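You operate a simulated robot arm through the tools that you are given. There is no shell and no other tool. Be economical: measure what you need, move in short steps, check, and stop when the job is done.

Carry out the task below with a simulated robot arm. There is one attempt and no reset: what you move stays moved.

JOB
Light the film, lay the orange HOLD tag on the box of its line, and save that line.
Fine: the film stays on the lamp; switch the lamp off at the end.

The check looks at the end state, three seconds after you hand in, the way a careful person would. Anything else that was tipped, shoved, dropped, spilled or broken makes it a failure.

ROBOT AND FRAMES
A 6-joint arm with a two-finger parallel gripper, fixed in place. Base frame: the origin is at the foot of the arm, x ahead of it, y to its left, z up; the work surface is at about z = 860. Units: mm, rad, N and s.
With the tool pointing down near the work surface it reaches from about 260 to 680 mm from the base axis. Its first joint turns from -1.152 to 1.152 rad. Payload 2.9 kg.
The TCP is the grasp point between the finger pads, 30 mm short of the fingertips. In the tool frame z runs along the fingers and y along their closing line. Largest opening 110 mm; finger width 20, thickness 10; the body of the gripper, 48 by 112 mm, starts 55 mm behind the TCP.
Orientation is told as [roll, pitch, yaw] about the base's x, y, z axes, in that order, counted from this pose: with the fingers straight down and closing along the base's y, the tool's x points along the base's -x, its y along +y and its z along -z.

CONTROLS
- The arm moves only by the tool move_arm. Its argument "plan" is text: rows parted by semicolons, each of 7 numbers parted by spaces: the shift along the tool's x, y, z in cm, then the turn, a rotation vector about the tool's x, y, z in rad, then the opening, from 0 (shut) to 1 (fully open). In form: tx ty tz wx wy wz claw; .... A call has 1 to 8 rows; each row shifts and turns the commanded pose from where the row before left it, along the tool's axes as they then stand. Each row takes 0.2 s and may step no farther than 50 mm and 0.15 rad from the row before; otherwise, or with a gripper value out of range, the whole call is refused. A pose out of reach is approached as far as the arm can. The call stops where the force on the tool passes 40 N (or 10 N more than at its start, if that is more) or the arm is blocked; 0.2 s more then pass. The fingers move at their own pace (about 108 mm/s each) and stop on an object; they squeeze with about 28 N. The grip force told is the motor's: it shows also when the fingers shut on nothing. Time passes only in rows, and 0.2 s behind the last, so rows that do not move let the fingers close. The reply holds the time, the measured pose of the TCP, the force on the tool along the base axes, the opening and the grip force, in the units named above and with some noise, with the torque about the TCP (base axes, N m) and any sound that the robot's microphone picked up.
- Cameras (640 x 400 px; columns grow to the right, rows downward): "scene" is fixed at [68.7, 422.2, 1390.2]; the picture's right is [-0.83, -0.55, 0.00], its down [-0.27, 0.41, -0.87] and it looks along [0.48, -0.73, -0.49] (base axes); focal length 316 px, centre (320, 200). "wrist" rides on the gripper at [72, 17, -103] in the tool frame; the picture's right is [-0.23, 0.97, 0.00], its down [-0.76, -0.18, -0.62] and it looks along [-0.61, -0.14, 0.78] (tool axes); focal length 222 px, centre (320, 200). There is no depth. A picture from a camera that has moved, and an enlarged one, comes with that camera's place and axes in the base frame and with its lens.
- camera(camera): a new picture of that camera. The clock stands still meanwhile.
- close_up(camera, box): a new picture of the part [left, top, right, bottom] of that camera's present view, enlarged. The clock stands still meanwhile.
- finish_job(): hands the job in; it is judged then, once.

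Work in short steps. Places have to be worked out from the pictures, the camera data and where the tool is seen: move nearer, look again, correct. Check each grasp and each placing, and mend what went wrong. You have 120 turns and 76 pictures in all, those below and enlarged ones among them. Open the gripper and draw the arm clear of the work before you hand the job in, unless the task says otherwise; then end with one line.

The tools are called after "Call:" by a JSON object that holds its "op" and its "data". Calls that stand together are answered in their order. move_arm: Moves the arm, as the interface text tells. Its arguments: {"type":"object","properties":{"plan":{"type":"string"}},"required":["plan"]} The other tools are called the same way: camera (camera) takes a picture; close_up (camera, box) takes an enlarged picture of a part of a camera's view; finish_job () hands the job in.

At the start:

```text
clock: 0.0
tcp_pos: [478.1, 54.6, 1171.1]
orientation: [-0.001, 0.0, -0.001]
ft_force: [-0.4, 0.2, 0.0]
ft_torque: [0.01, 0.0, -0.03]
grip_width: 110.2
grip_force: 0.0
```

scene: 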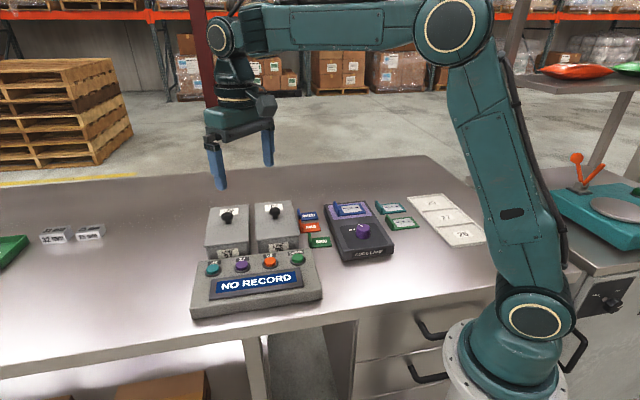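
wrist: 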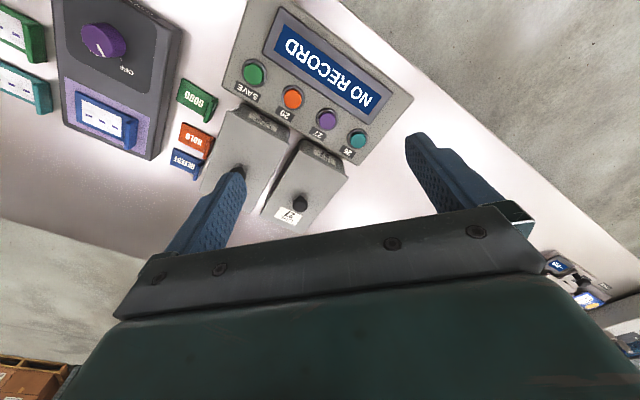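

The scene shows a lamp with a purple knob, tags, two grey boxes with knobs, a console with buttons and a white board. I'll look closer.

Call:
{"op": "close_up", "data": {"camera": "scene", "box": [290, 180, 500, 280]}}

Call:
{"op": "close_up", "data": {"camera": "scene", "box": [180, 190, 340, 320]}}

Call:
{"op": "close_up", "data": {"camera": "wrist", "box": [0, 0, 420, 260]}}

Call:
{"op": "close_up", "data": {"camera": "scene", "box": [0, 210, 120, 270]}}

```text
3.05 times, centred on (395, 230) of scene
camera zoom: at [68.7, 422.2, 1390.2], right [-0.83, -0.55, 0.0], down [-0.27, 0.41, -0.87], along [0.48, -0.73, -0.49], focal length 964 px, centre (91, 109)
```

zoom: 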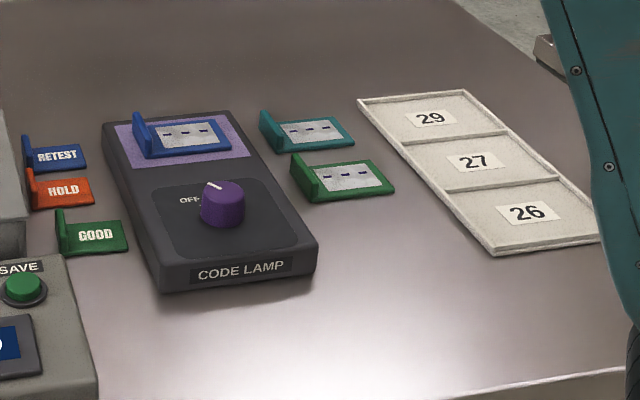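

```text
3.08 times, centred on (260, 255) of scene
camera zoom: at [68.7, 422.2, 1390.2], right [-0.83, -0.55, 0.0], down [-0.27, 0.41, -0.87], along [0.48, -0.73, -0.49], focal length 973 px, centre (505, 31)
```

zoom: 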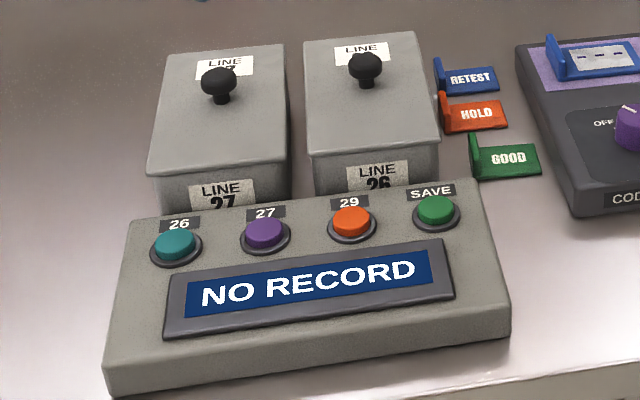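

```text
1.52 times, centred on (210, 130) of wrist
camera zoom: at [405.5, 71.7, 1274.1], right [0.23, 0.97, 0.0], down [0.76, -0.18, 0.62], along [0.61, -0.14, -0.78], focal length 338 px, centre (488, 307)
```

zoom: 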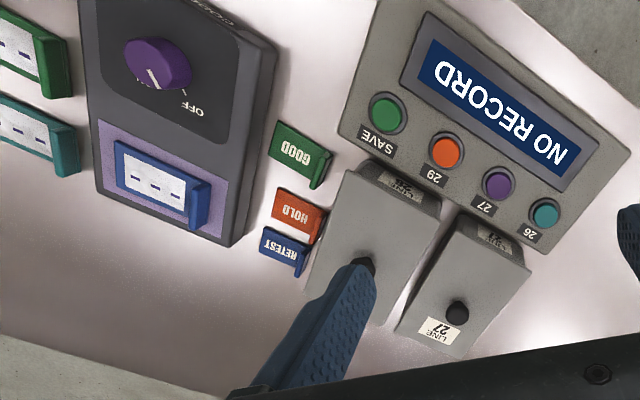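

```text
5.33 times, centred on (60, 240) of scene
camera zoom: at [68.7, 422.2, 1390.2], right [-0.83, -0.55, 0.0], down [-0.27, 0.41, -0.87], along [0.48, -0.73, -0.49], focal length 1687 px, centre (1707, -13)
```

zoom: 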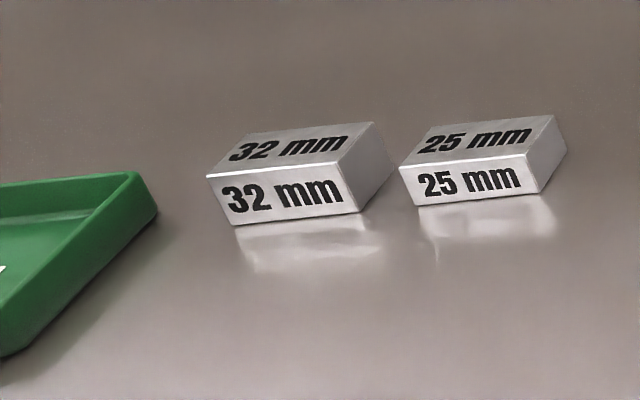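

The lamp's knob is at about (355,-203) with a blue film already on the lamp at about (447,-310). I'll move over the lamp to look closely.

Call:
{"op": "move_arm", "data": {"plan": "1.757 -3.643 0.443 0 0 0 1; 1.757 -3.643 0.443 0 0 0 1; 1.757 -3.643 0.443 0 0 0 1; 1.757 -3.643 0.443 0 0 0 1; 1.757 -3.643 0.443 0 0 0 1; 1.757 -3.643 0.443 0 0 0 1; 1.757 -3.643 0.443 0 0 0 1"}}

Call:
{"op": "camera", "data": {"camera": "wrist"}}

```text
clock: 1.6
tcp_pos: [351.9, -202.6, 1136.2]
orientation: [0.002, 0.0, 0.003]
ft_force: [0.8, -0.3, 0.3]
ft_torque: [0.02, -0.02, -0.03]
grip_width: 109.9
grip_force: 0.0
```

```text
69 pictures are left
camera wrist: at [279.6, -186.0, 1239.0], right [0.23, 0.97, 0.0], down [0.76, -0.18, 0.62], along [0.61, -0.14, -0.78], focal length 222 px, centre (320, 200)
```

wrist: 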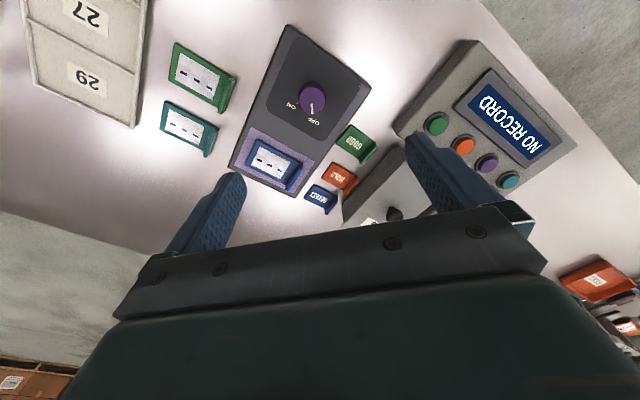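

Call:
{"op": "close_up", "data": {"camera": "wrist", "box": [220, 20, 400, 210]}}

```text
2.11 times, centred on (310, 115) of wrist
camera zoom: at [279.6, -186.0, 1239.0], right [0.23, 0.97, 0.0], down [0.76, -0.18, 0.62], along [0.61, -0.14, -0.78], focal length 468 px, centre (341, 379)
```

zoom: 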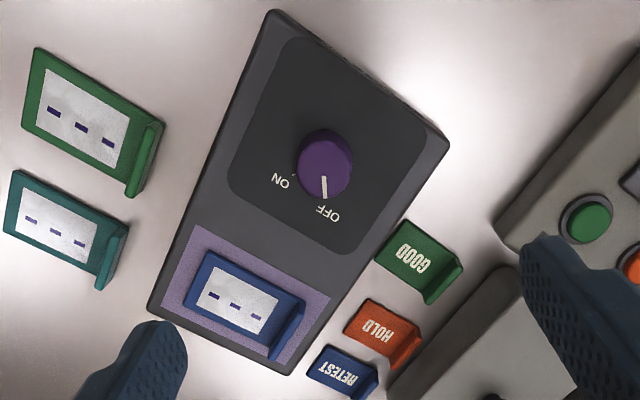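

The knob (about (357,-214), top z≈910) points to OFF; ON lies about 60° clockwise seen from above. I lower toward the knob, half open.

Call:
{"op": "move_arm", "data": {"plan": "-0.5 -1.15 2 0 0 0 0.5; 0 0 4.4 0 0 0 0.5; 0 0 4.4 0 0 0 0.5; 0 0 4.4 0 0 0 0.5; 0 0 2.4 0 0 0 0.5; 0 0 0 0 0 0 0.5"}}

Call:
{"op": "camera", "data": {"camera": "wrist"}}

Call:
{"op": "close_up", "data": {"camera": "scene", "box": [290, 150, 450, 280]}}

```text
clock: 3.0
tcp_pos: [357.8, -210.2, 963.0]
orientation: [0.002, 0.001, -0.001]
ft_force: [-0.3, 0.0, 0.0]
ft_torque: [0.03, 0.0, 0.01]
grip_width: 55.0
grip_force: 0.0
```

```text
67 pictures are left
camera wrist: at [285.9, -193.7, 1066.4], right [0.23, 0.97, 0.0], down [0.76, -0.18, 0.62], along [0.61, -0.14, -0.78], focal length 222 px, centre (320, 200)
```

wrist: 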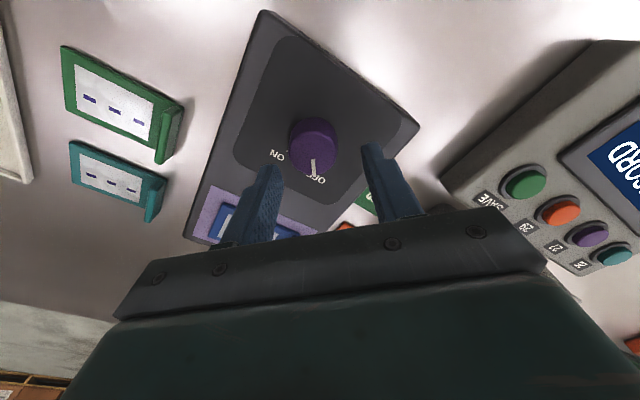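

```text
3.08 times, centred on (370, 215) of scene
camera zoom: at [68.7, 422.2, 1390.2], right [-0.83, -0.55, 0.0], down [-0.27, 0.41, -0.87], along [0.48, -0.73, -0.49], focal length 973 px, centre (166, 154)
```

zoom: 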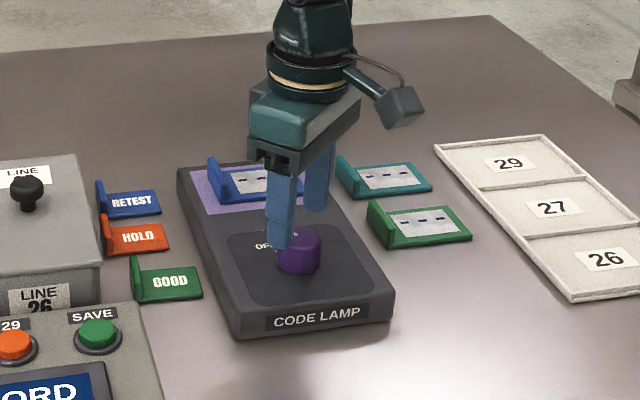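

Knob refined to about (353,-214), top z≈915. I lower until the fingertips straddle it.

Call:
{"op": "move_arm", "data": {"plan": "0.45 -0.4 1 0 0 0 0.5; 0 0 1.4 0 0 0 0.5; 0 0 1.4 0 0 0 0.5; 0 0 0 0 0 0 0.5"}}

Call:
{"op": "close_up", "data": {"camera": "scene", "box": [320, 190, 400, 255]}}

```text
clock: 4.0
tcp_pos: [355.0, -216.2, 927.5]
orientation: [0.001, 0.0, 0.001]
ft_force: [0.1, 0.3, 0.3]
ft_torque: [0.0, -0.04, 0.0]
grip_width: 55.3
grip_force: 0.1
```

```text
6.15 times, centred on (360, 222) of scene
camera zoom: at [68.7, 422.2, 1390.2], right [-0.83, -0.55, 0.0], down [-0.27, 0.41, -0.87], along [0.48, -0.73, -0.49], focal length 1947 px, centre (74, 62)
```

zoom: 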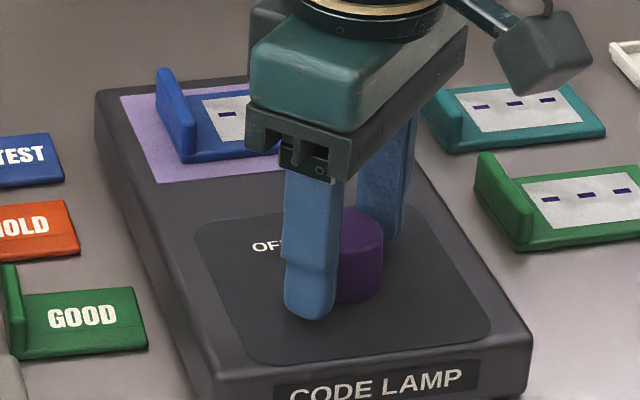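

Fingertips straddle the knob. I close gently and check force.

Call:
{"op": "move_arm", "data": {"plan": "0 0 0 0 0 0 0.35; 0 0 0 0 0 0 0.25; 0 0 0 0 0 0 0.18; 0 0 0 0 0 0 0.12"}}

Call:
{"op": "close_up", "data": {"camera": "scene", "box": [320, 190, 400, 255]}}

```text
clock: 5.0
tcp_pos: [354.7, -216.1, 927.9]
orientation: [0.0, 0.0, 0.001]
ft_force: [-0.9, -1.7, -2.8]
ft_torque: [-0.05, -0.16, 0.0]
grip_width: 36.8
grip_force: 45.2
```

```text
6.15 times, centred on (360, 222) of scene
camera zoom: at [68.8, 422.2, 1390.2], right [-0.83, -0.55, 0.0], down [-0.27, 0.41, -0.87], along [0.48, -0.73, -0.49], focal length 1947 px, centre (74, 62)
```

zoom: 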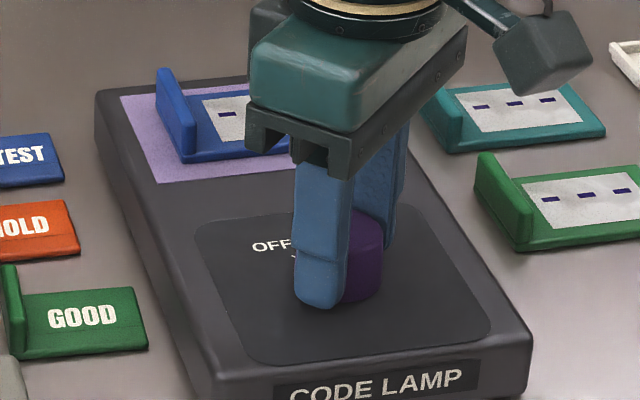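

Firm 37 mm grip centred within ~2 mm. I turn clockwise from above (tool +z) in small steps.

Call:
{"op": "move_arm", "data": {"plan": "0 0 0 0 0 0.12 0.12; 0 0 0 0 0 0.12 0.12; 0 0 0 0 0 0.12 0.12; 0 0 0 0 0 0.12 0.12; 0 0 0 0 0 0.12 0.12; 0 0 0 0 0 0.12 0.12; 0 0 0 0 0 0.12 0.12; 0 0 0 0 0 0 0.12"}}

Call:
{"op": "close_up", "data": {"camera": "scene", "box": [300, 180, 400, 260]}}

```text
clock: 6.8
tcp_pos: [355.9, -214.1, 927.3]
orientation: [0.004, 0.0, -0.838]
ft_force: [5.5, 22.2, 15.4]
ft_torque: [1.14, 0.14, 0.01]
grip_width: 36.8
grip_force: 44.4
```

```text
5.00 times, centred on (350, 220) of scene
camera zoom: at [68.7, 422.9, 1390.0], right [-0.83, -0.55, 0.0], down [-0.27, 0.41, -0.87], along [0.48, -0.73, -0.49], focal length 1582 px, centre (170, 100)
```

zoom: 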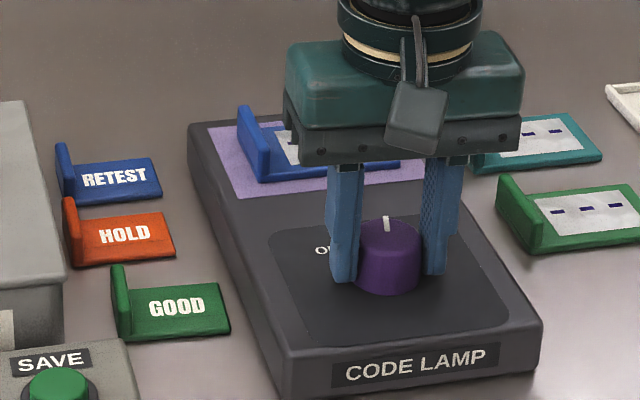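

The pointer has turned ~48°; ON is ~12° further. I relieve the side force with a 2 mm shift and go on.

Call:
{"op": "move_arm", "data": {"plan": "0.12 0.12 0 0 0 0 0.12; 0 0 0 0 0 0.1 0.12; 0 0 0 0 0 0.1 0.12; 0 0 0 0 0 0 0.12"}}

Call:
{"op": "close_up", "data": {"camera": "scene", "box": [300, 180, 400, 260]}}

Call:
{"op": "camera", "data": {"camera": "wrist"}}

```text
clock: 7.8
tcp_pos: [355.3, -214.2, 927.9]
orientation: [0.003, -0.004, -1.041]
ft_force: [9.4, 7.4, 18.3]
ft_torque: [0.47, -0.3, 0.02]
grip_width: 36.6
grip_force: 44.7
```

```text
5.00 times, centred on (350, 220) of scene
camera zoom: at [68.8, 422.6, 1390.1], right [-0.83, -0.55, 0.0], down [-0.27, 0.41, -0.87], along [0.48, -0.73, -0.49], focal length 1582 px, centre (170, 100)
```

zoom: 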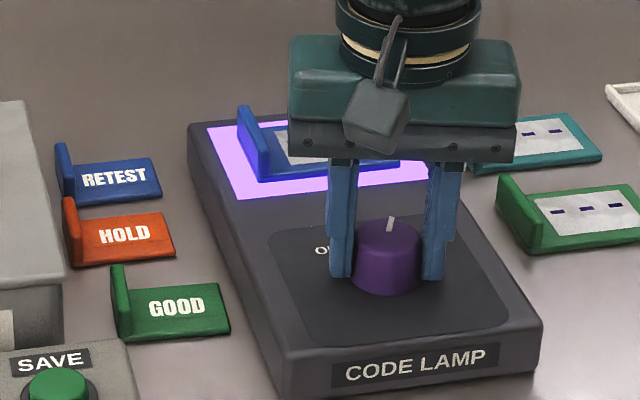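

```text
61 pictures are left
camera wrist: at [333.8, -142.4, 1030.0], right [0.96, 0.3, 0.0], down [0.23, -0.75, 0.63], along [0.19, -0.6, -0.78], focal length 222 px, centre (320, 200)
```

wrist: 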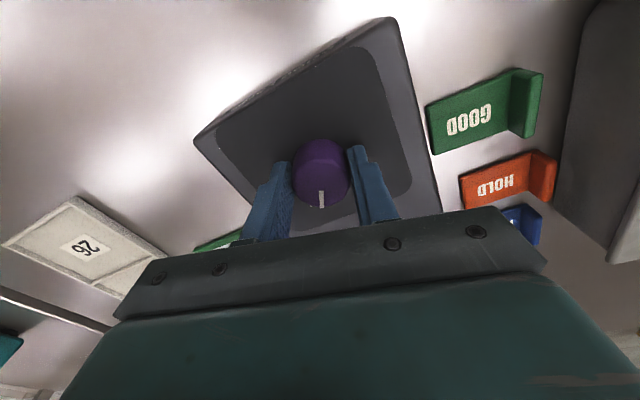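

The lamp is lit. I release and rise to uncover the film.

Call:
{"op": "move_arm", "data": {"plan": "0 0 0 0 0 0 0.25; 0 0 0 0 0 0 0.45; 0 0 -3 0 0 0 0.5; 0 0 -5 0 0 0 0.5; 0 0 -5 0 0 0 0.5; 0 0 -5 0 0 0 0.5"}}

Call:
{"op": "close_up", "data": {"camera": "scene", "box": [310, 180, 410, 260]}}

```text
clock: 9.2
tcp_pos: [352.9, -213.6, 1109.3]
orientation: [0.0, 0.0, -1.041]
ft_force: [-0.3, 0.8, 1.1]
ft_torque: [-0.01, -0.01, 0.01]
grip_width: 54.8
grip_force: 0.0
```

```text
5.00 times, centred on (360, 220) of scene
camera zoom: at [68.7, 422.2, 1390.2], right [-0.83, -0.55, 0.0], down [-0.27, 0.41, -0.87], along [0.48, -0.73, -0.49], focal length 1582 px, centre (120, 100)
```

zoom: 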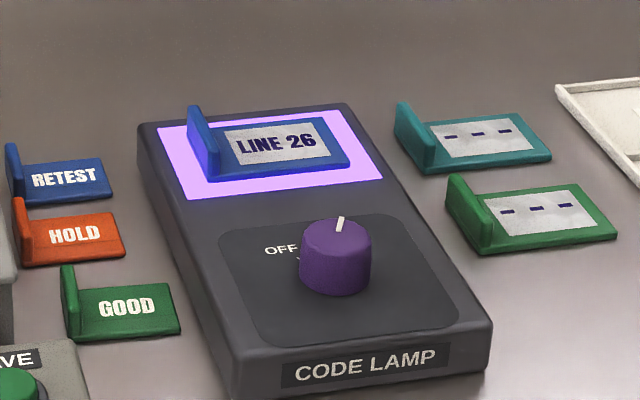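

The film reads LINE 26. Now I compare the grey boxes and the white tray to tell which is "the box" of the line.

Call:
{"op": "close_up", "data": {"camera": "scene", "box": [195, 190, 325, 270]}}

Call:
{"op": "close_up", "data": {"camera": "scene", "box": [395, 180, 505, 260]}}

Call:
{"op": "camera", "data": {"camera": "wrist"}}

```text
4.92 times, centred on (260, 230) of scene
camera zoom: at [68.7, 422.2, 1390.2], right [-0.83, -0.55, 0.0], down [-0.27, 0.41, -0.87], along [0.48, -0.73, -0.49], focal length 1557 px, centre (615, 52)
```

zoom: 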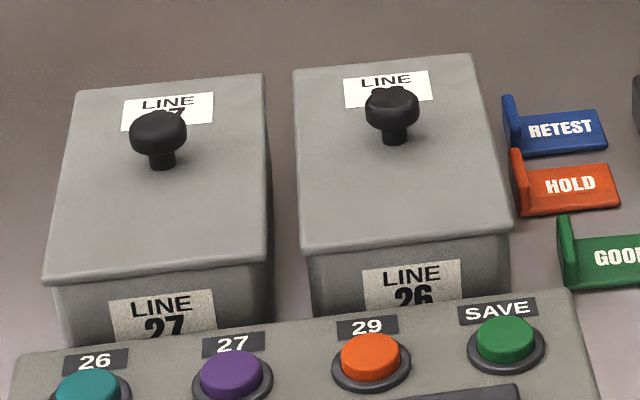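

```text
5.00 times, centred on (450, 220) of scene
camera zoom: at [68.7, 422.2, 1390.2], right [-0.83, -0.55, 0.0], down [-0.27, 0.41, -0.87], along [0.48, -0.73, -0.49], focal length 1582 px, centre (-330, 100)
```

zoom: 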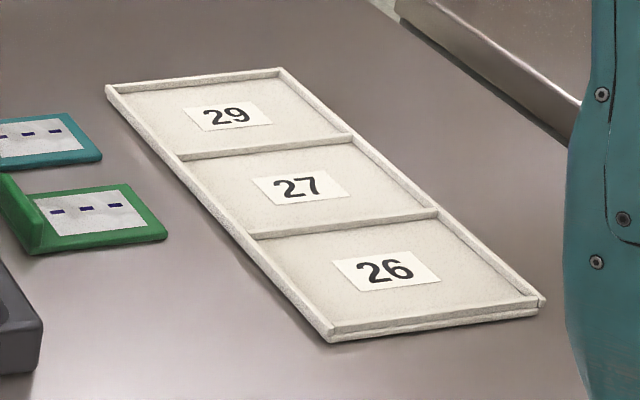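

```text
57 pictures are left
camera wrist: at [332.3, -143.0, 1212.2], right [0.95, 0.3, 0.0], down [0.23, -0.75, 0.62], along [0.18, -0.6, -0.78], focal length 222 px, centre (320, 200)
```

wrist: 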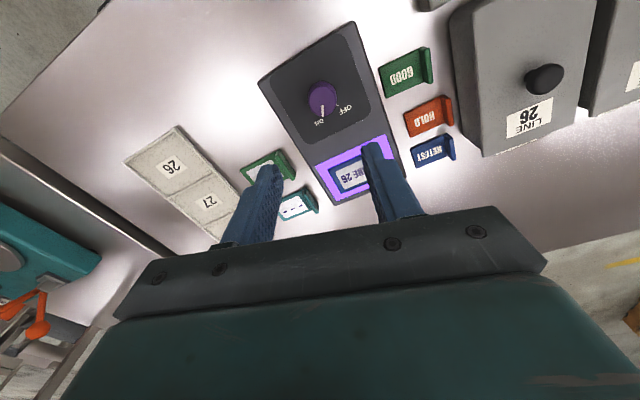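

The grey lidded boxes carry "LINE 26/27", exactly the film's wording, while the white tray is the films' stowing tray; so the target is the LINE 26 grey box lid (knob about (569,-118), lid z≈920). I go above the HOLD tag's upright flange, about (535,-188), with closing line along the tag's length.

Call:
{"op": "move_arm", "data": {"plan": "0 0 0 0 0 -0.105 0.5; 0 0 0 0 0 -0.105 0.5; -2.05 3 0.98 0 0 0 0.5; -2.05 3 0.98 0 0 0 0.5; -2.05 3 0.98 0 0 0 0.4; -2.05 3 0.98 0 0 0 0.3; -2.05 3 0.98 0 0 0 0.3; 0 0 0 0 0 0 0.3"}}

Call:
{"op": "camera", "data": {"camera": "wrist"}}

Call:
{"op": "close_up", "data": {"camera": "scene", "box": [280, 190, 360, 255]}}

```text
clock: 11.0
tcp_pos: [532.8, -187.5, 1058.5]
orientation: [0.0, -0.001, -0.83]
ft_force: [-0.5, -0.1, 0.1]
ft_torque: [-0.04, -0.01, 0.02]
grip_width: 32.9
grip_force: 0.1
```

```text
56 pictures are left
camera wrist: at [497.2, -123.3, 1161.9], right [0.87, 0.49, 0.0], down [0.38, -0.68, 0.62], along [0.3, -0.54, -0.78], focal length 222 px, centre (320, 200)
```

wrist: 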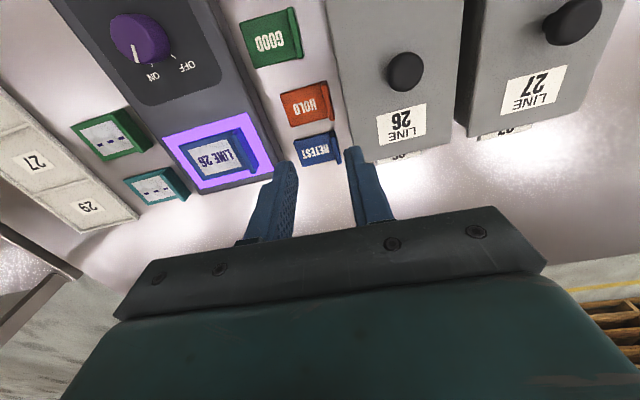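

```text
6.15 times, centred on (320, 222) of scene
camera zoom: at [68.7, 422.2, 1390.2], right [-0.83, -0.55, 0.0], down [-0.27, 0.41, -0.87], along [0.48, -0.73, -0.49], focal length 1947 px, centre (320, 62)
```

zoom: 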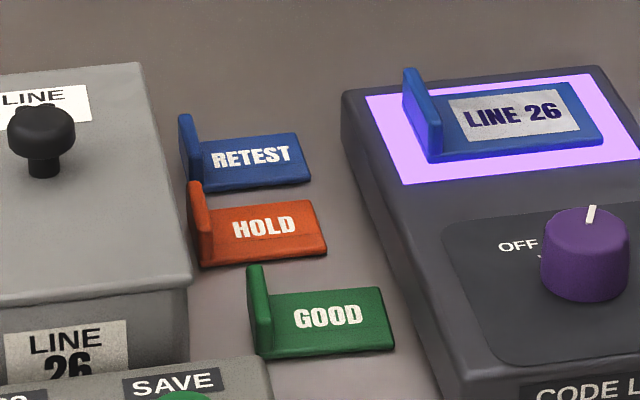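

I need a sharper view of the HOLD flange.

Call:
{"op": "close_up", "data": {"camera": "wrist", "box": [260, 70, 360, 170]}}

```text
4.00 times, centred on (310, 120) of wrist
camera zoom: at [497.2, -123.3, 1161.9], right [0.87, 0.49, 0.0], down [0.38, -0.68, 0.62], along [0.3, -0.54, -0.78], focal length 888 px, centre (360, 520)
```

zoom: 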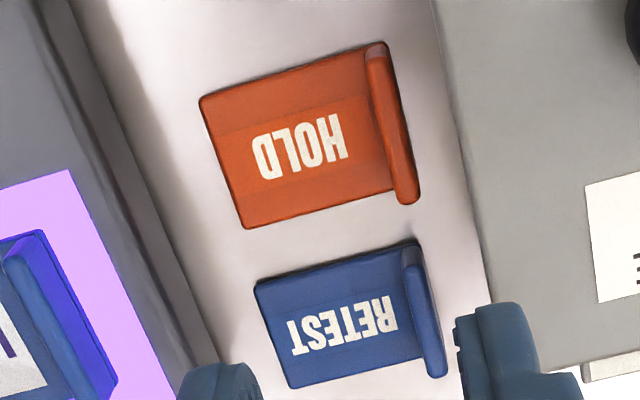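

The box-side gap at the flange is too tight (~17 mm), so I'll instead grip the tag across its 43 mm width (closing along the flange), where gaps to neighbours are ~20 and ~36 mm. I turn by +90° above it.

Call:
{"op": "move_arm", "data": {"plan": "0 0 0 0 0 -0.143 0.5; 0 0 0 0 0 -0.143 0.5; 0 0 0 0 0 -0.143 0.5; 0 0 0 0 0 -0.143 0.5; 0 0 0 0 0 -0.143 0.5; 0 0 0 0 0 -0.143 0.5; 0 0 0 0 0 -0.143 0.5; 0 0 0 0 0 -0.143 0.5"}}

Call:
{"op": "move_arm", "data": {"plan": "0 0 0 0 0 -0.143 0.5; 0 0 0 0 0 -0.143 0.5; 0 0 0 0 0 -0.141 0.5; 0 0 3 0 0 0 0.5; 0 0 3 0 0 0 0.5; 0 0 2 0 0 0 0.5; 0 0 0 0 0 0 0.5"}}

Call:
{"op": "camera", "data": {"camera": "wrist"}}

Call:
{"op": "close_up", "data": {"camera": "scene", "box": [270, 170, 370, 255]}}

```text
clock: 12.8
tcp_pos: [534.2, -188.8, 1057.3]
orientation: [0.0, 0.0, 0.316]
ft_force: [-0.9, 0.5, 0.2]
ft_torque: [-0.02, -0.01, 0.02]
grip_width: 55.0
grip_force: 0.0
```

```text
clock: 14.4
tcp_pos: [537.6, -187.6, 977.9]
orientation: [0.0, 0.0, 0.74]
ft_force: [0.0, 0.2, 0.3]
ft_torque: [0.05, 0.0, -0.01]
grip_width: 55.1
grip_force: 0.0
```

```text
53 pictures are left
camera wrist: at [473.0, -223.9, 1081.1], right [-0.49, 0.87, 0.0], down [0.68, 0.38, 0.62], along [0.54, 0.3, -0.78], focal length 222 px, centre (320, 200)
```

wrist: 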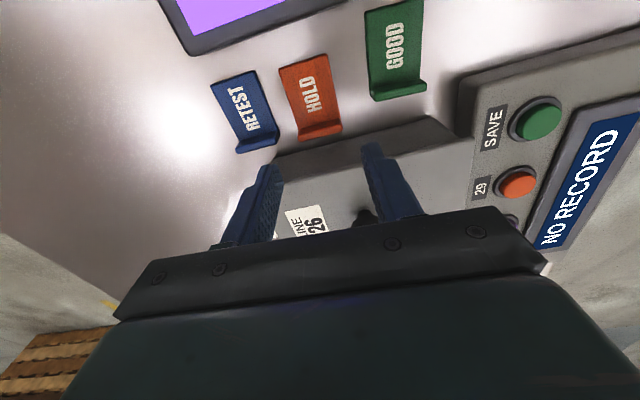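

```text
4.71 times, centred on (320, 212) of scene
camera zoom: at [68.7, 422.2, 1390.2], right [-0.83, -0.55, 0.0], down [-0.27, 0.41, -0.87], along [0.48, -0.73, -0.49], focal length 1489 px, centre (320, 141)
```

zoom: 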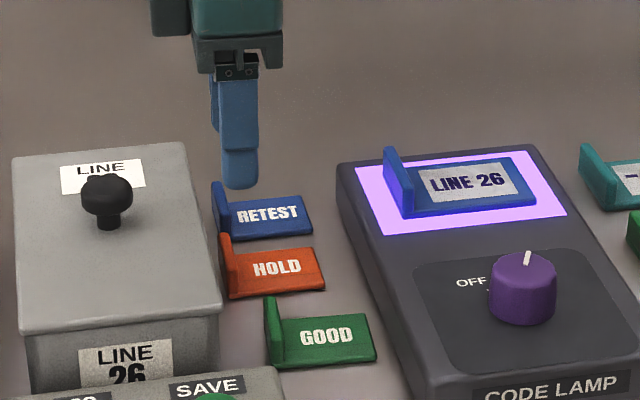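

Now refine the tag's place from this new view.

Call:
{"op": "close_up", "data": {"camera": "wrist", "box": [210, 40, 370, 160]}}

```text
3.33 times, centred on (290, 100) of wrist
camera zoom: at [473.0, -223.9, 1081.1], right [-0.49, 0.87, 0.0], down [0.68, 0.38, 0.62], along [0.54, 0.3, -0.78], focal length 740 px, centre (420, 533)
```

zoom: 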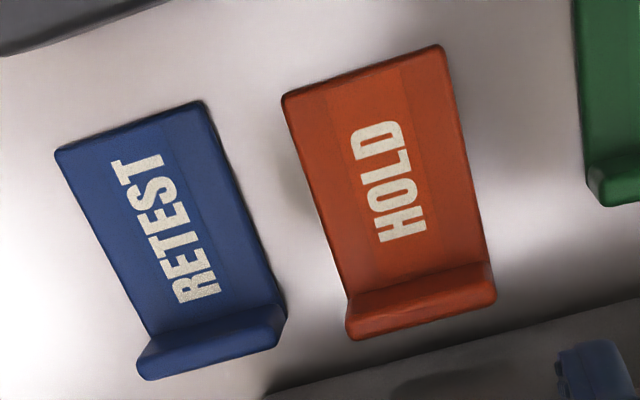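

Flange centre confirmed at about (540,-186), running at -45°. I shift slightly and lower to the tag, stopping short for a check.

Call:
{"op": "move_arm", "data": {"plan": "0.58 -0.12 1 0 0 -0.03 0.5; 0 0 2.5 0 0 0 0.5; 0 0 2.2 0 0 0 0.5; 0 0 0.6 0 0 0 0.5; 0 0 0 0 0 0 0.5"}}

Call:
{"op": "close_up", "data": {"camera": "scene", "box": [270, 185, 350, 250]}}

Call:
{"op": "close_up", "data": {"camera": "wrist", "box": [180, 20, 440, 240]}}

```text
clock: 15.6
tcp_pos: [531.7, -192.3, 916.1]
orientation: [0.001, 0.0, 0.77]
ft_force: [0.8, -0.4, 0.4]
ft_torque: [0.01, -0.01, 0.0]
grip_width: 55.2
grip_force: 0.2
```

```text
6.15 times, centred on (310, 218) of scene
camera zoom: at [68.7, 422.2, 1390.2], right [-0.83, -0.55, 0.0], down [-0.27, 0.41, -0.87], along [0.48, -0.73, -0.49], focal length 1947 px, centre (382, 92)
```

zoom: 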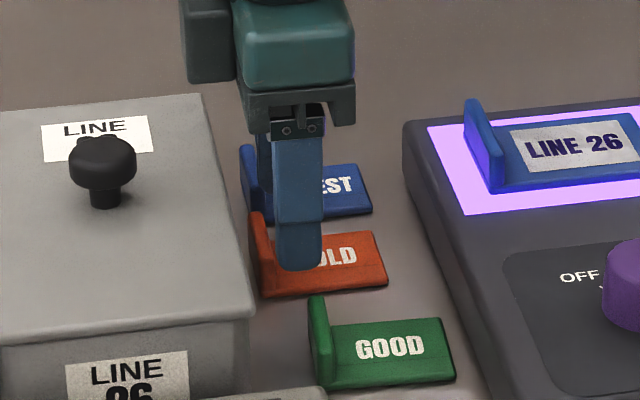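

```text
1.82 times, centred on (310, 130) of wrist
camera zoom: at [468.7, -230.9, 1018.8], right [-0.51, 0.86, 0.0], down [0.67, 0.4, 0.62], along [0.53, 0.32, -0.78], focal length 404 px, centre (338, 327)
```

zoom: 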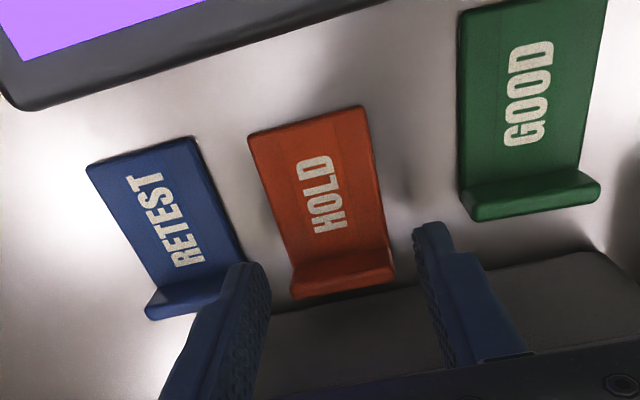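

Clearance to RETEST is tight, so I narrow the opening to ~49 mm, shift 5 mm toward the flange, and descend a bit further.

Call:
{"op": "move_arm", "data": {"plan": "-0.5 -0.1 0 0 0 0 0.445; 0 0 0 0 0 0 0.445; 0 0 0.9 0 0 0 0.445; 0 0 0 0 0 0 0.445"}}

Call:
{"op": "close_up", "data": {"camera": "wrist", "box": [220, 90, 400, 220]}}

Call:
{"op": "close_up", "data": {"camera": "scene", "box": [290, 190, 350, 240]}}

```text
clock: 16.6
tcp_pos: [535.4, -190.2, 906.8]
orientation: [0.002, 0.0, 0.768]
ft_force: [0.3, 0.2, -0.1]
ft_torque: [0.02, -0.02, 0.02]
grip_width: 49.2
grip_force: 0.0
```

```text
3.08 times, centred on (310, 155) of wrist
camera zoom: at [472.5, -228.7, 1009.6], right [-0.52, 0.86, 0.0], down [0.67, 0.4, 0.62], along [0.53, 0.32, -0.78], focal length 684 px, centre (351, 338)
```

zoom: 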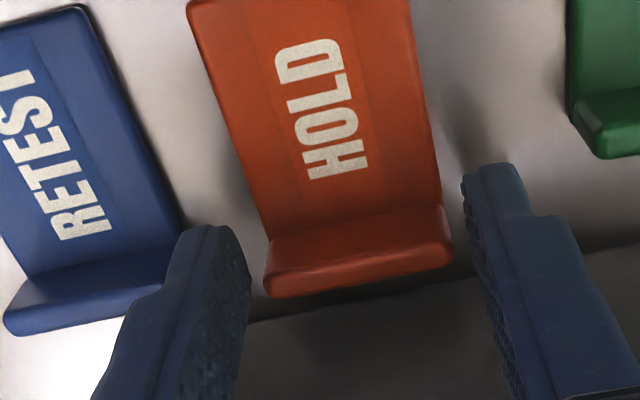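

```text
8.00 times, centred on (320, 215) of scene
camera zoom: at [68.7, 422.2, 1390.2], right [-0.83, -0.55, 0.0], down [-0.27, 0.41, -0.87], along [0.48, -0.73, -0.49], focal length 2531 px, centre (320, 80)
```

zoom: 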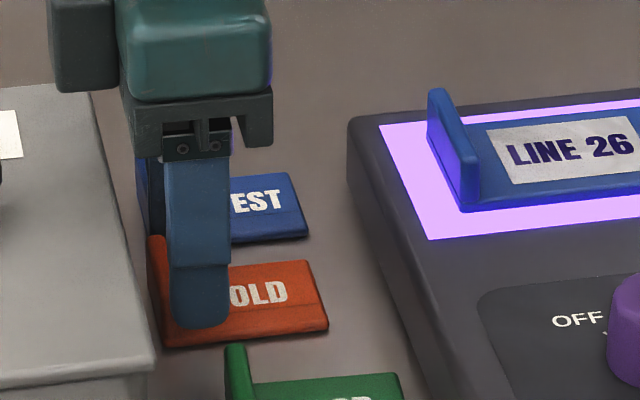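

Clearances are small but balanced after a 1 mm shift. I lower the last ~12 mm.

Call:
{"op": "move_arm", "data": {"plan": "0 0.1 0.2 0 0 0 0.445; 0 0 0.5 0 0 0 0.445; 0 0 0.5 0 0 0 0.445; 0 0 0 0 0 0 0.445"}}

Call:
{"op": "close_up", "data": {"camera": "wrist", "box": [220, 90, 400, 220]}}

```text
clock: 17.6
tcp_pos: [534.4, -190.3, 893.1]
orientation: [0.0, 0.0, 0.768]
ft_force: [-0.7, -0.3, -0.2]
ft_torque: [-0.04, 0.03, -0.01]
grip_width: 48.8
grip_force: 0.1
```

```text
3.08 times, centred on (310, 155) of wrist
camera zoom: at [471.2, -227.9, 997.0], right [-0.51, 0.86, 0.0], down [0.67, 0.4, 0.62], along [0.53, 0.32, -0.78], focal length 684 px, centre (351, 338)
```

zoom: 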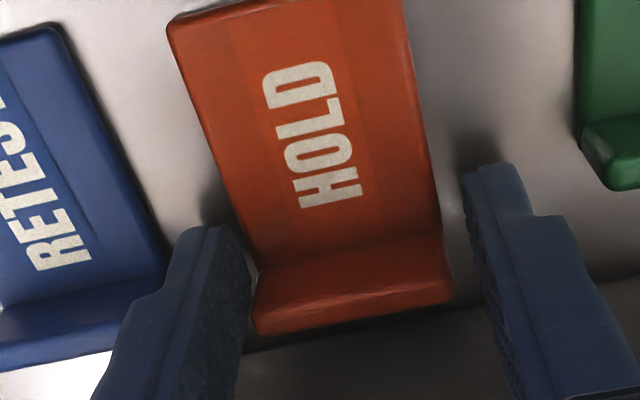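

No contact, fingers straddle the tag. I close on it.

Call:
{"op": "move_arm", "data": {"plan": "0 0 0 0 0 0 0.4; 0 0 0 0 0 0 0.36; 0 0 0 0 0 0 0.3; 0 0 0 0 0 0 0.3"}}

Call:
{"op": "close_up", "data": {"camera": "wrist", "box": [220, 90, 400, 220]}}

```text
clock: 18.6
tcp_pos: [534.1, -189.4, 894.2]
orientation: [0.001, 0.0, 0.769]
ft_force: [-1.5, -1.0, 0.1]
ft_torque: [0.01, 0.03, 0.01]
grip_width: 42.7
grip_force: 27.8
```

```text
3.08 times, centred on (310, 155) of wrist
camera zoom: at [471.2, -227.9, 997.0], right [-0.51, 0.86, 0.0], down [0.67, 0.4, 0.62], along [0.53, 0.32, -0.78], focal length 684 px, centre (351, 338)
```

zoom: 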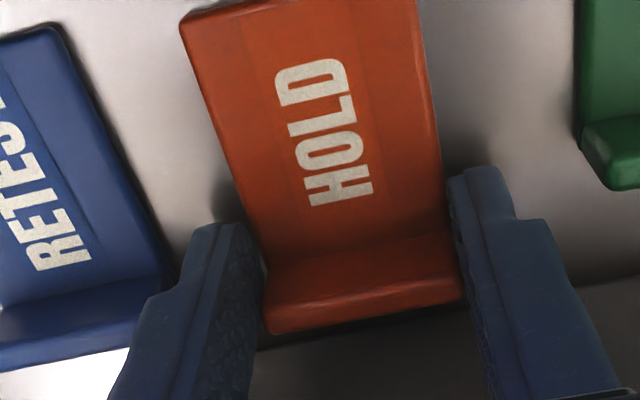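

Gripped at 43 mm. I lift straight up.

Call:
{"op": "move_arm", "data": {"plan": "0 0 -1 0 0 0 0.3; 0 0 -2.5 0 0 0 0.3; 0 0 -4 0 0 0 0.3; 0 0 -4 0 0 0 0.3; 0 0 0 0 0 0 0.3"}}

Call:
{"op": "camera", "data": {"camera": "scene"}}

Call:
{"op": "camera", "data": {"camera": "wrist"}}

```text
clock: 19.8
tcp_pos: [533.9, -188.9, 1009.6]
orientation: [0.0, 0.0, 0.77]
ft_force: [-0.2, 0.0, 0.3]
ft_torque: [0.03, 0.01, -0.02]
grip_width: 32.8
grip_force: 0.0
```

```text
44 pictures are left
```

scene: 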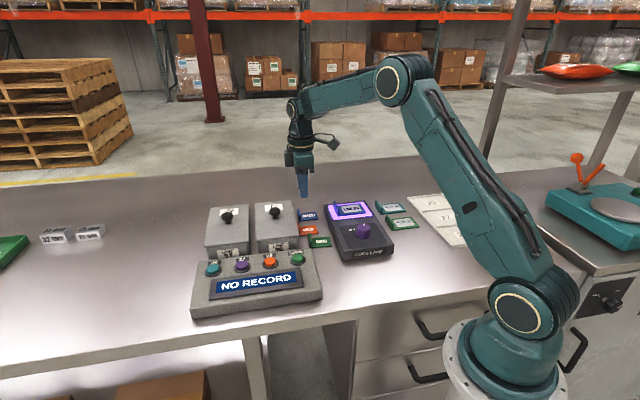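

```text
43 pictures are left
camera wrist: at [471.3, -228.1, 1112.4], right [-0.52, 0.86, 0.0], down [0.67, 0.4, 0.62], along [0.53, 0.32, -0.78], focal length 222 px, centre (320, 200)
```

wrist: 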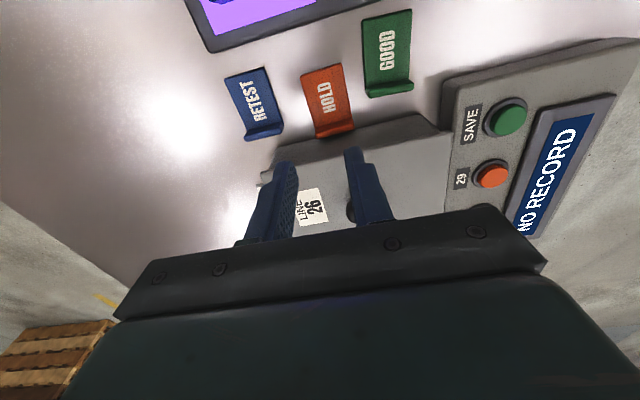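

The tag slipped out and still lies flat; I'll regrip deeper, nearer the flange, and harder. First re-measure.

Call:
{"op": "close_up", "data": {"camera": "wrist", "box": [210, 40, 370, 160]}}

```text
3.33 times, centred on (290, 100) of wrist
camera zoom: at [471.3, -228.1, 1112.4], right [-0.52, 0.86, 0.0], down [0.67, 0.4, 0.62], along [0.53, 0.32, -0.78], focal length 740 px, centre (420, 533)
```

zoom: 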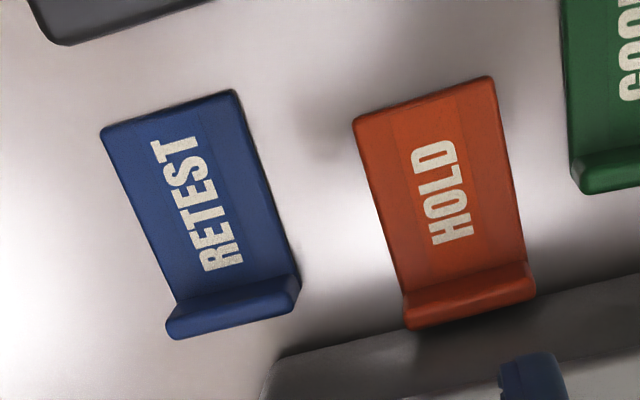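

Call:
{"op": "close_up", "data": {"camera": "scene", "box": [270, 185, 350, 250]}}

```text
6.15 times, centred on (310, 218) of scene
camera zoom: at [68.7, 422.2, 1390.2], right [-0.83, -0.55, 0.0], down [-0.27, 0.41, -0.87], along [0.48, -0.73, -0.49], focal length 1947 px, centre (382, 92)
```

zoom: 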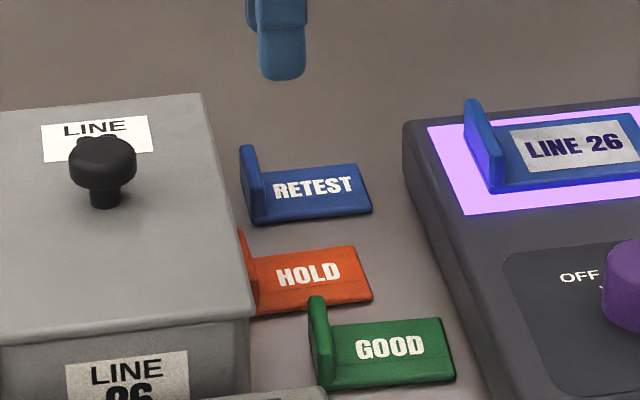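

The tag slid ~14 mm toward GOOD and ~9 mm toward the box; it's now around flange centre (536,-168). I move over it, narrower opening kept, and stop above for a check.

Call:
{"op": "move_arm", "data": {"plan": "-0.32 1.38 1 0 0 -0.03 0.47; 0 0 3 0 0 0 0.47; 0 0 3 0 0 0 0.47; 0 0 2.5 0 0 0 0.47; 0 0 0 0 0 0 0.47"}}

Call:
{"op": "close_up", "data": {"camera": "wrist", "box": [220, 90, 400, 220]}}

```text
clock: 21.0
tcp_pos: [530.9, -176.6, 911.3]
orientation: [0.001, -0.001, 0.798]
ft_force: [0.4, -0.5, -0.2]
ft_torque: [-0.02, 0.03, 0.02]
grip_width: 51.7
grip_force: 0.0
```

```text
3.08 times, centred on (310, 155) of wrist
camera zoom: at [469.1, -217.5, 1015.9], right [-0.54, 0.84, 0.0], down [0.66, 0.42, 0.62], along [0.52, 0.34, -0.78], focal length 684 px, centre (351, 338)
```

zoom: 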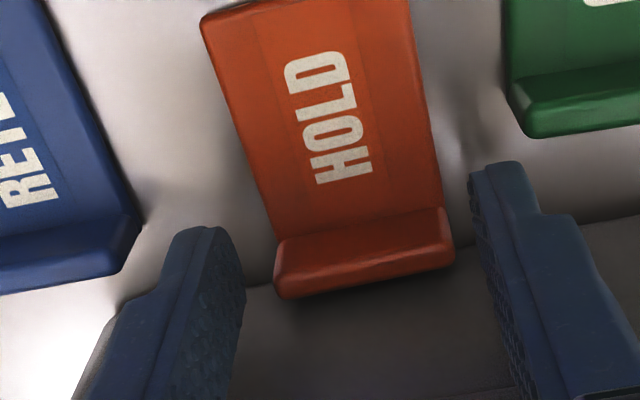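

Good alignment; shift 2 mm to centre, then lower to the table level and grip firmly.

Call:
{"op": "move_arm", "data": {"plan": "0 0.2 0.4 0 0 0 0.47; 0 0 0.8 0 0 0 0.47; 0 0 0.75 0 0 0 0.47; 0 0 0 0 0 0 0.47; 0 0 0 0 0 0 0.36; 0 0 0 0 0 0 0.15; 0 0 0 0 0 0 0; 0 0 0 0 0 0 0"}}

Call:
{"op": "close_up", "data": {"camera": "wrist", "box": [220, 90, 400, 220]}}

```text
clock: 22.8
tcp_pos: [527.1, -176.4, 896.6]
orientation: [-0.001, -0.001, 0.8]
ft_force: [0.3, 0.2, 0.5]
ft_torque: [0.0, 0.03, 0.04]
grip_width: 0.0
grip_force: 28.5
```

```text
3.08 times, centred on (310, 155) of wrist
camera zoom: at [464.7, -215.6, 998.1], right [-0.54, 0.84, 0.0], down [0.66, 0.42, 0.62], along [0.52, 0.34, -0.78], focal length 684 px, centre (351, 338)
```

zoom: 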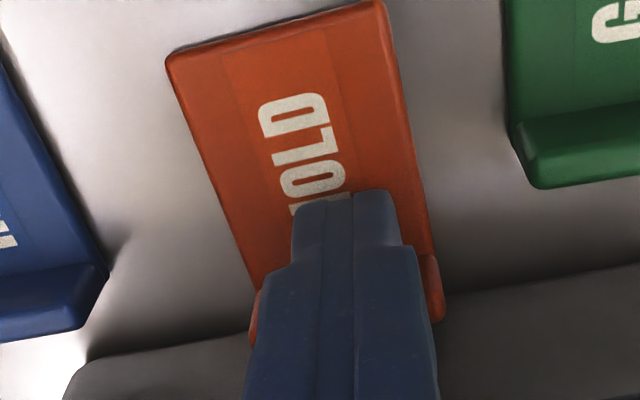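

The fingers closed above the thin plate, behind the flange, gripping nothing. The flange is too near the box; I'll press lightly on the plate with the closed fingers and drag the tag away from the box, then grip the flange itself. First, small steps down for contact.

Call:
{"op": "move_arm", "data": {"plan": "0 0 0.1 0 0 0 0; 0 0 0.1 0 0 0 0"}}

```text
clock: 23.4
tcp_pos: [526.7, -175.9, 894.6]
orientation: [-0.002, -0.002, 0.799]
ft_force: [-3.1, -0.1, 14.5]
ft_torque: [-0.02, 0.11, -0.03]
grip_width: 0.0
grip_force: 28.0
```

Contact with 14.5 N. I drag 20 mm away from the box (tool +x).

Call:
{"op": "move_arm", "data": {"plan": "0.4 0 0 0 0 0 0; 0.5 0 0 0 0 0 0; 0.5 0 0 0 0 0 0; 0.6 0 0 0 0 0 0"}}

Call:
{"op": "close_up", "data": {"camera": "wrist", "box": [220, 60, 420, 220]}}

Call:
{"op": "close_up", "data": {"camera": "scene", "box": [270, 185, 350, 250]}}

```text
clock: 24.4
tcp_pos: [514.0, -188.2, 893.2]
orientation: [-0.005, -0.003, 0.804]
ft_force: [8.2, 12.4, 30.8]
ft_torque: [0.33, -0.23, 0.05]
grip_width: 0.0
grip_force: 28.4
```

```text
2.50 times, centred on (320, 140) of wrist
camera zoom: at [452.0, -229.3, 996.6], right [-0.54, 0.84, 0.0], down [0.65, 0.43, 0.63], along [0.53, 0.34, -0.78], focal length 555 px, centre (320, 350)
```

zoom: 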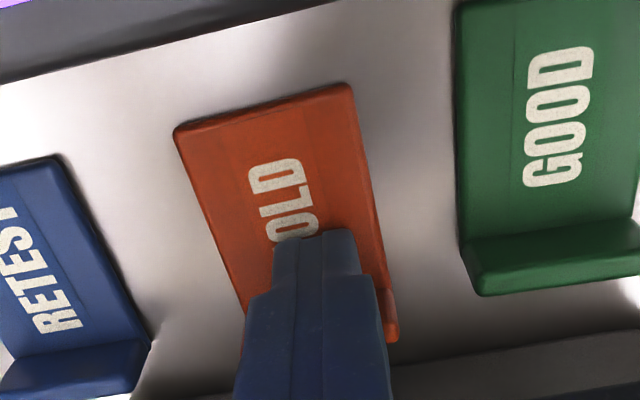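

```text
6.15 times, centred on (310, 218) of scene
camera zoom: at [68.4, 422.7, 1390.1], right [-0.83, -0.55, 0.0], down [-0.27, 0.41, -0.87], along [0.48, -0.73, -0.49], focal length 1947 px, centre (382, 92)
```

zoom: 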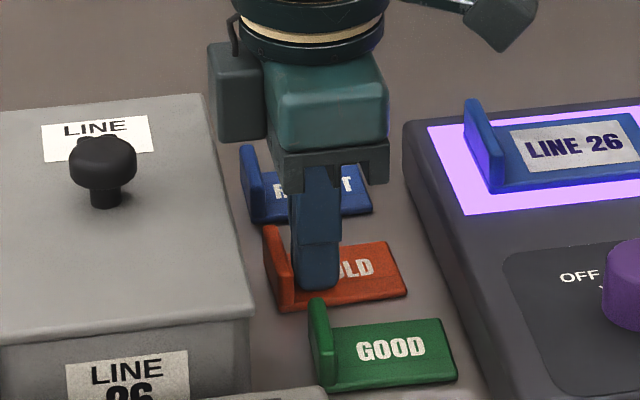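

The tag moved clear of the box. I lift off and look.

Call:
{"op": "move_arm", "data": {"plan": "0 0 -0.5 0 0 0 0; 0 0 -3 0 0 0 0.1; 0 0 -4.5 0 0 0 0.25; 0 0 -4 0 0 0 0.25; 0 0 0 0 0 0 0.25"}}

Call:
{"op": "close_up", "data": {"camera": "wrist", "box": [220, 60, 400, 180]}}

Call:
{"op": "close_up", "data": {"camera": "scene", "box": [270, 185, 350, 250]}}

```text
clock: 25.6
tcp_pos: [515.4, -190.9, 1011.5]
orientation: [0.001, 0.0, 0.798]
ft_force: [0.0, 0.4, 0.5]
ft_torque: [-0.01, -0.02, 0.01]
grip_width: 27.5
grip_force: 0.1
```

```text
3.33 times, centred on (310, 120) of wrist
camera zoom: at [452.9, -231.0, 1114.1], right [-0.54, 0.84, 0.0], down [0.66, 0.42, 0.62], along [0.52, 0.34, -0.78], focal length 740 px, centre (353, 467)
```

zoom: 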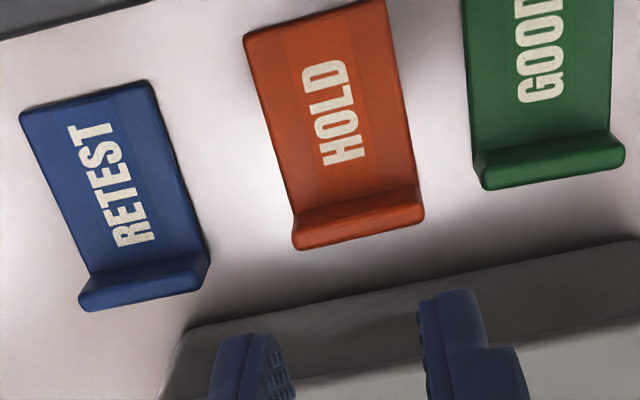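

```text
6.15 times, centred on (310, 218) of scene
camera zoom: at [68.7, 422.2, 1390.2], right [-0.83, -0.55, 0.0], down [-0.27, 0.41, -0.87], along [0.48, -0.73, -0.49], focal length 1947 px, centre (382, 92)
```

zoom: 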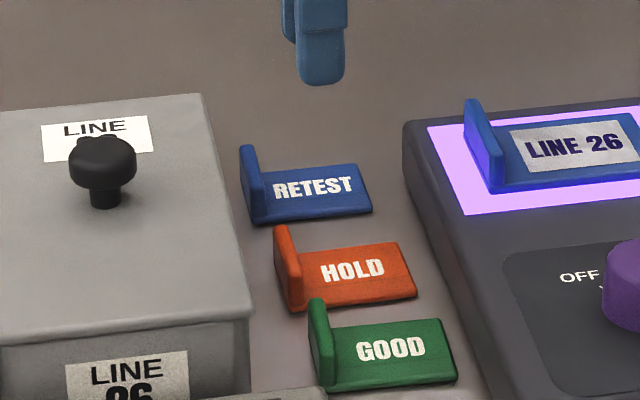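

Flange now centred at about (522,-182), ~29 mm clear of the lid edge. I turn back by -89° so the fingers close across the flange.

Call:
{"op": "move_arm", "data": {"plan": "0 0 0 0 0 0.1414 0.22; 0 0 0 0 0 0.1414 0.22; 0 0 0 0 0 0.1414 0.22; 0 0 0 0 0 0.1414 0.22; 0 0 0 0 0 0.1414 0.22; 0 0 0 0 0 0.1414 0.22; 0 0 0 0 0 0.1414 0.22; 0 0 0 0 0 0.1414 0.22"}}

Call:
{"op": "move_arm", "data": {"plan": "0 0 0 0 0 0.1414 0.22; 0 0 0 0 0 0.1414 0.22; 0 0 0 0 0 0.1414 0.22; 0.08 1.09 0 0 0 0 0.22; 0 0 2.5 0 0 0 0.22; 0 0 2.5 0 0 0 0.22; 0 0 1 0 0 0 0.22; 0 0 0 0 0 0 0.22"}}

Call:
{"op": "close_up", "data": {"camera": "wrist", "box": [220, 70, 420, 220]}}

Call:
{"op": "close_up", "data": {"camera": "scene", "box": [270, 185, 350, 250]}}

```text
clock: 27.4
tcp_pos: [511.9, -189.2, 1013.2]
orientation: [-0.001, -0.001, -0.334]
ft_force: [0.3, 0.7, -1.1]
ft_torque: [0.0, 0.01, 0.01]
grip_width: 23.8
grip_force: 0.2
```

```text
clock: 29.2
tcp_pos: [521.3, -181.9, 951.1]
orientation: [0.0, -0.001, -0.755]
ft_force: [-0.4, 0.5, 0.2]
ft_torque: [-0.02, 0.02, 0.01]
grip_width: 24.1
grip_force: 0.1
```

```text
2.67 times, centred on (320, 145) of wrist
camera zoom: at [479.9, -119.5, 1054.4], right [0.83, 0.55, 0.0], down [0.43, -0.65, 0.62], along [0.35, -0.52, -0.78], focal length 592 px, centre (320, 347)
```

zoom: 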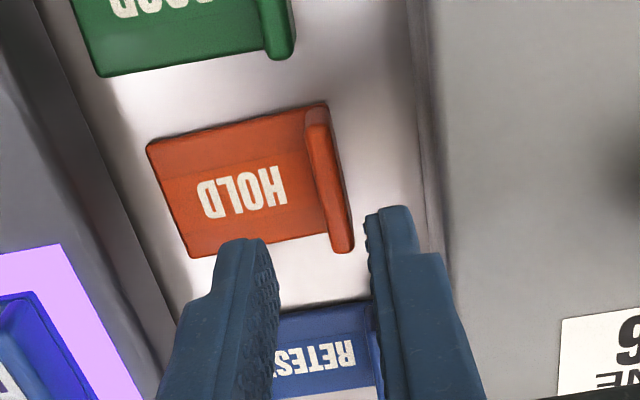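

```text
6.15 times, centred on (310, 218) of scene
camera zoom: at [68.7, 422.2, 1390.2], right [-0.83, -0.55, 0.0], down [-0.27, 0.41, -0.87], along [0.48, -0.73, -0.49], focal length 1947 px, centre (382, 92)
```

zoom: 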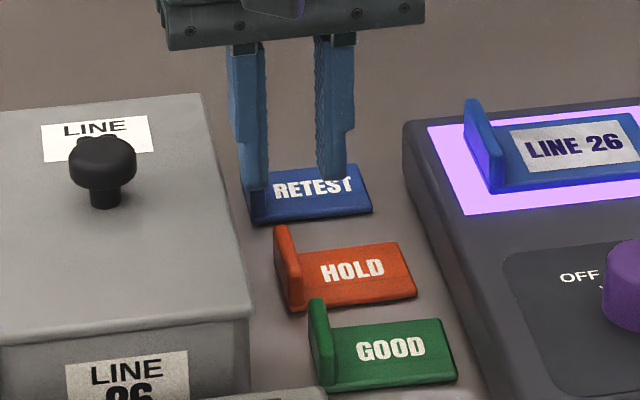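

Flange is ~3 mm toward the box from the finger mid. I correct and lower so the tips straddle it.

Call:
{"op": "move_arm", "data": {"plan": "-0.05 0.3 1.5 0 0 0 0.22; 0 0 2 0 0 0 0.22; 0 0 1 0 0 0 0.22; 0 0 0.7 0 0 0 0.22; 0 0 0 0 0 0 0.22"}}

Call:
{"op": "close_up", "data": {"camera": "wrist", "box": [220, 70, 420, 220]}}

Call:
{"op": "close_up", "data": {"camera": "scene", "box": [280, 195, 340, 245]}}

```text
clock: 30.4
tcp_pos: [520.9, -179.4, 899.5]
orientation: [0.0, -0.002, -0.757]
ft_force: [-0.3, 0.6, 0.2]
ft_torque: [0.02, 0.01, -0.01]
grip_width: 24.1
grip_force: 0.1
```

```text
2.67 times, centred on (320, 145) of wrist
camera zoom: at [481.1, -118.3, 1002.0], right [0.83, 0.55, 0.0], down [0.43, -0.65, 0.62], along [0.34, -0.52, -0.78], focal length 592 px, centre (320, 347)
```

zoom: 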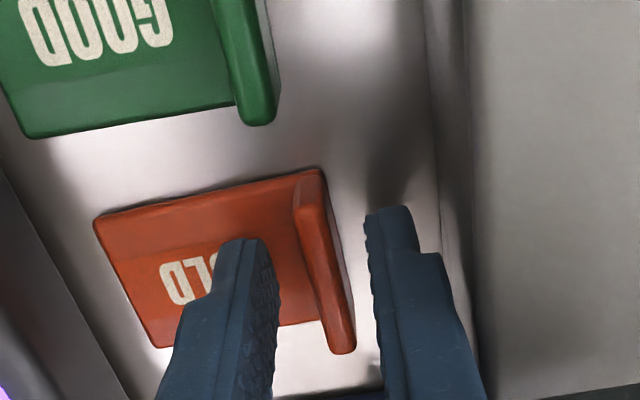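

```text
8.00 times, centred on (310, 220) of scene
camera zoom: at [68.7, 422.2, 1390.2], right [-0.83, -0.55, 0.0], down [-0.27, 0.41, -0.87], along [0.48, -0.73, -0.49], focal length 2531 px, centre (400, 40)
```

zoom: 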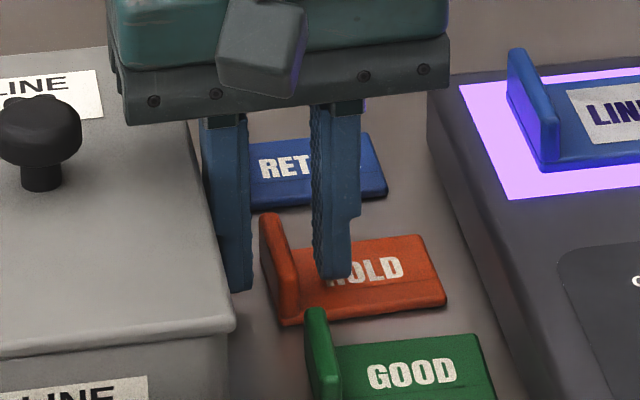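

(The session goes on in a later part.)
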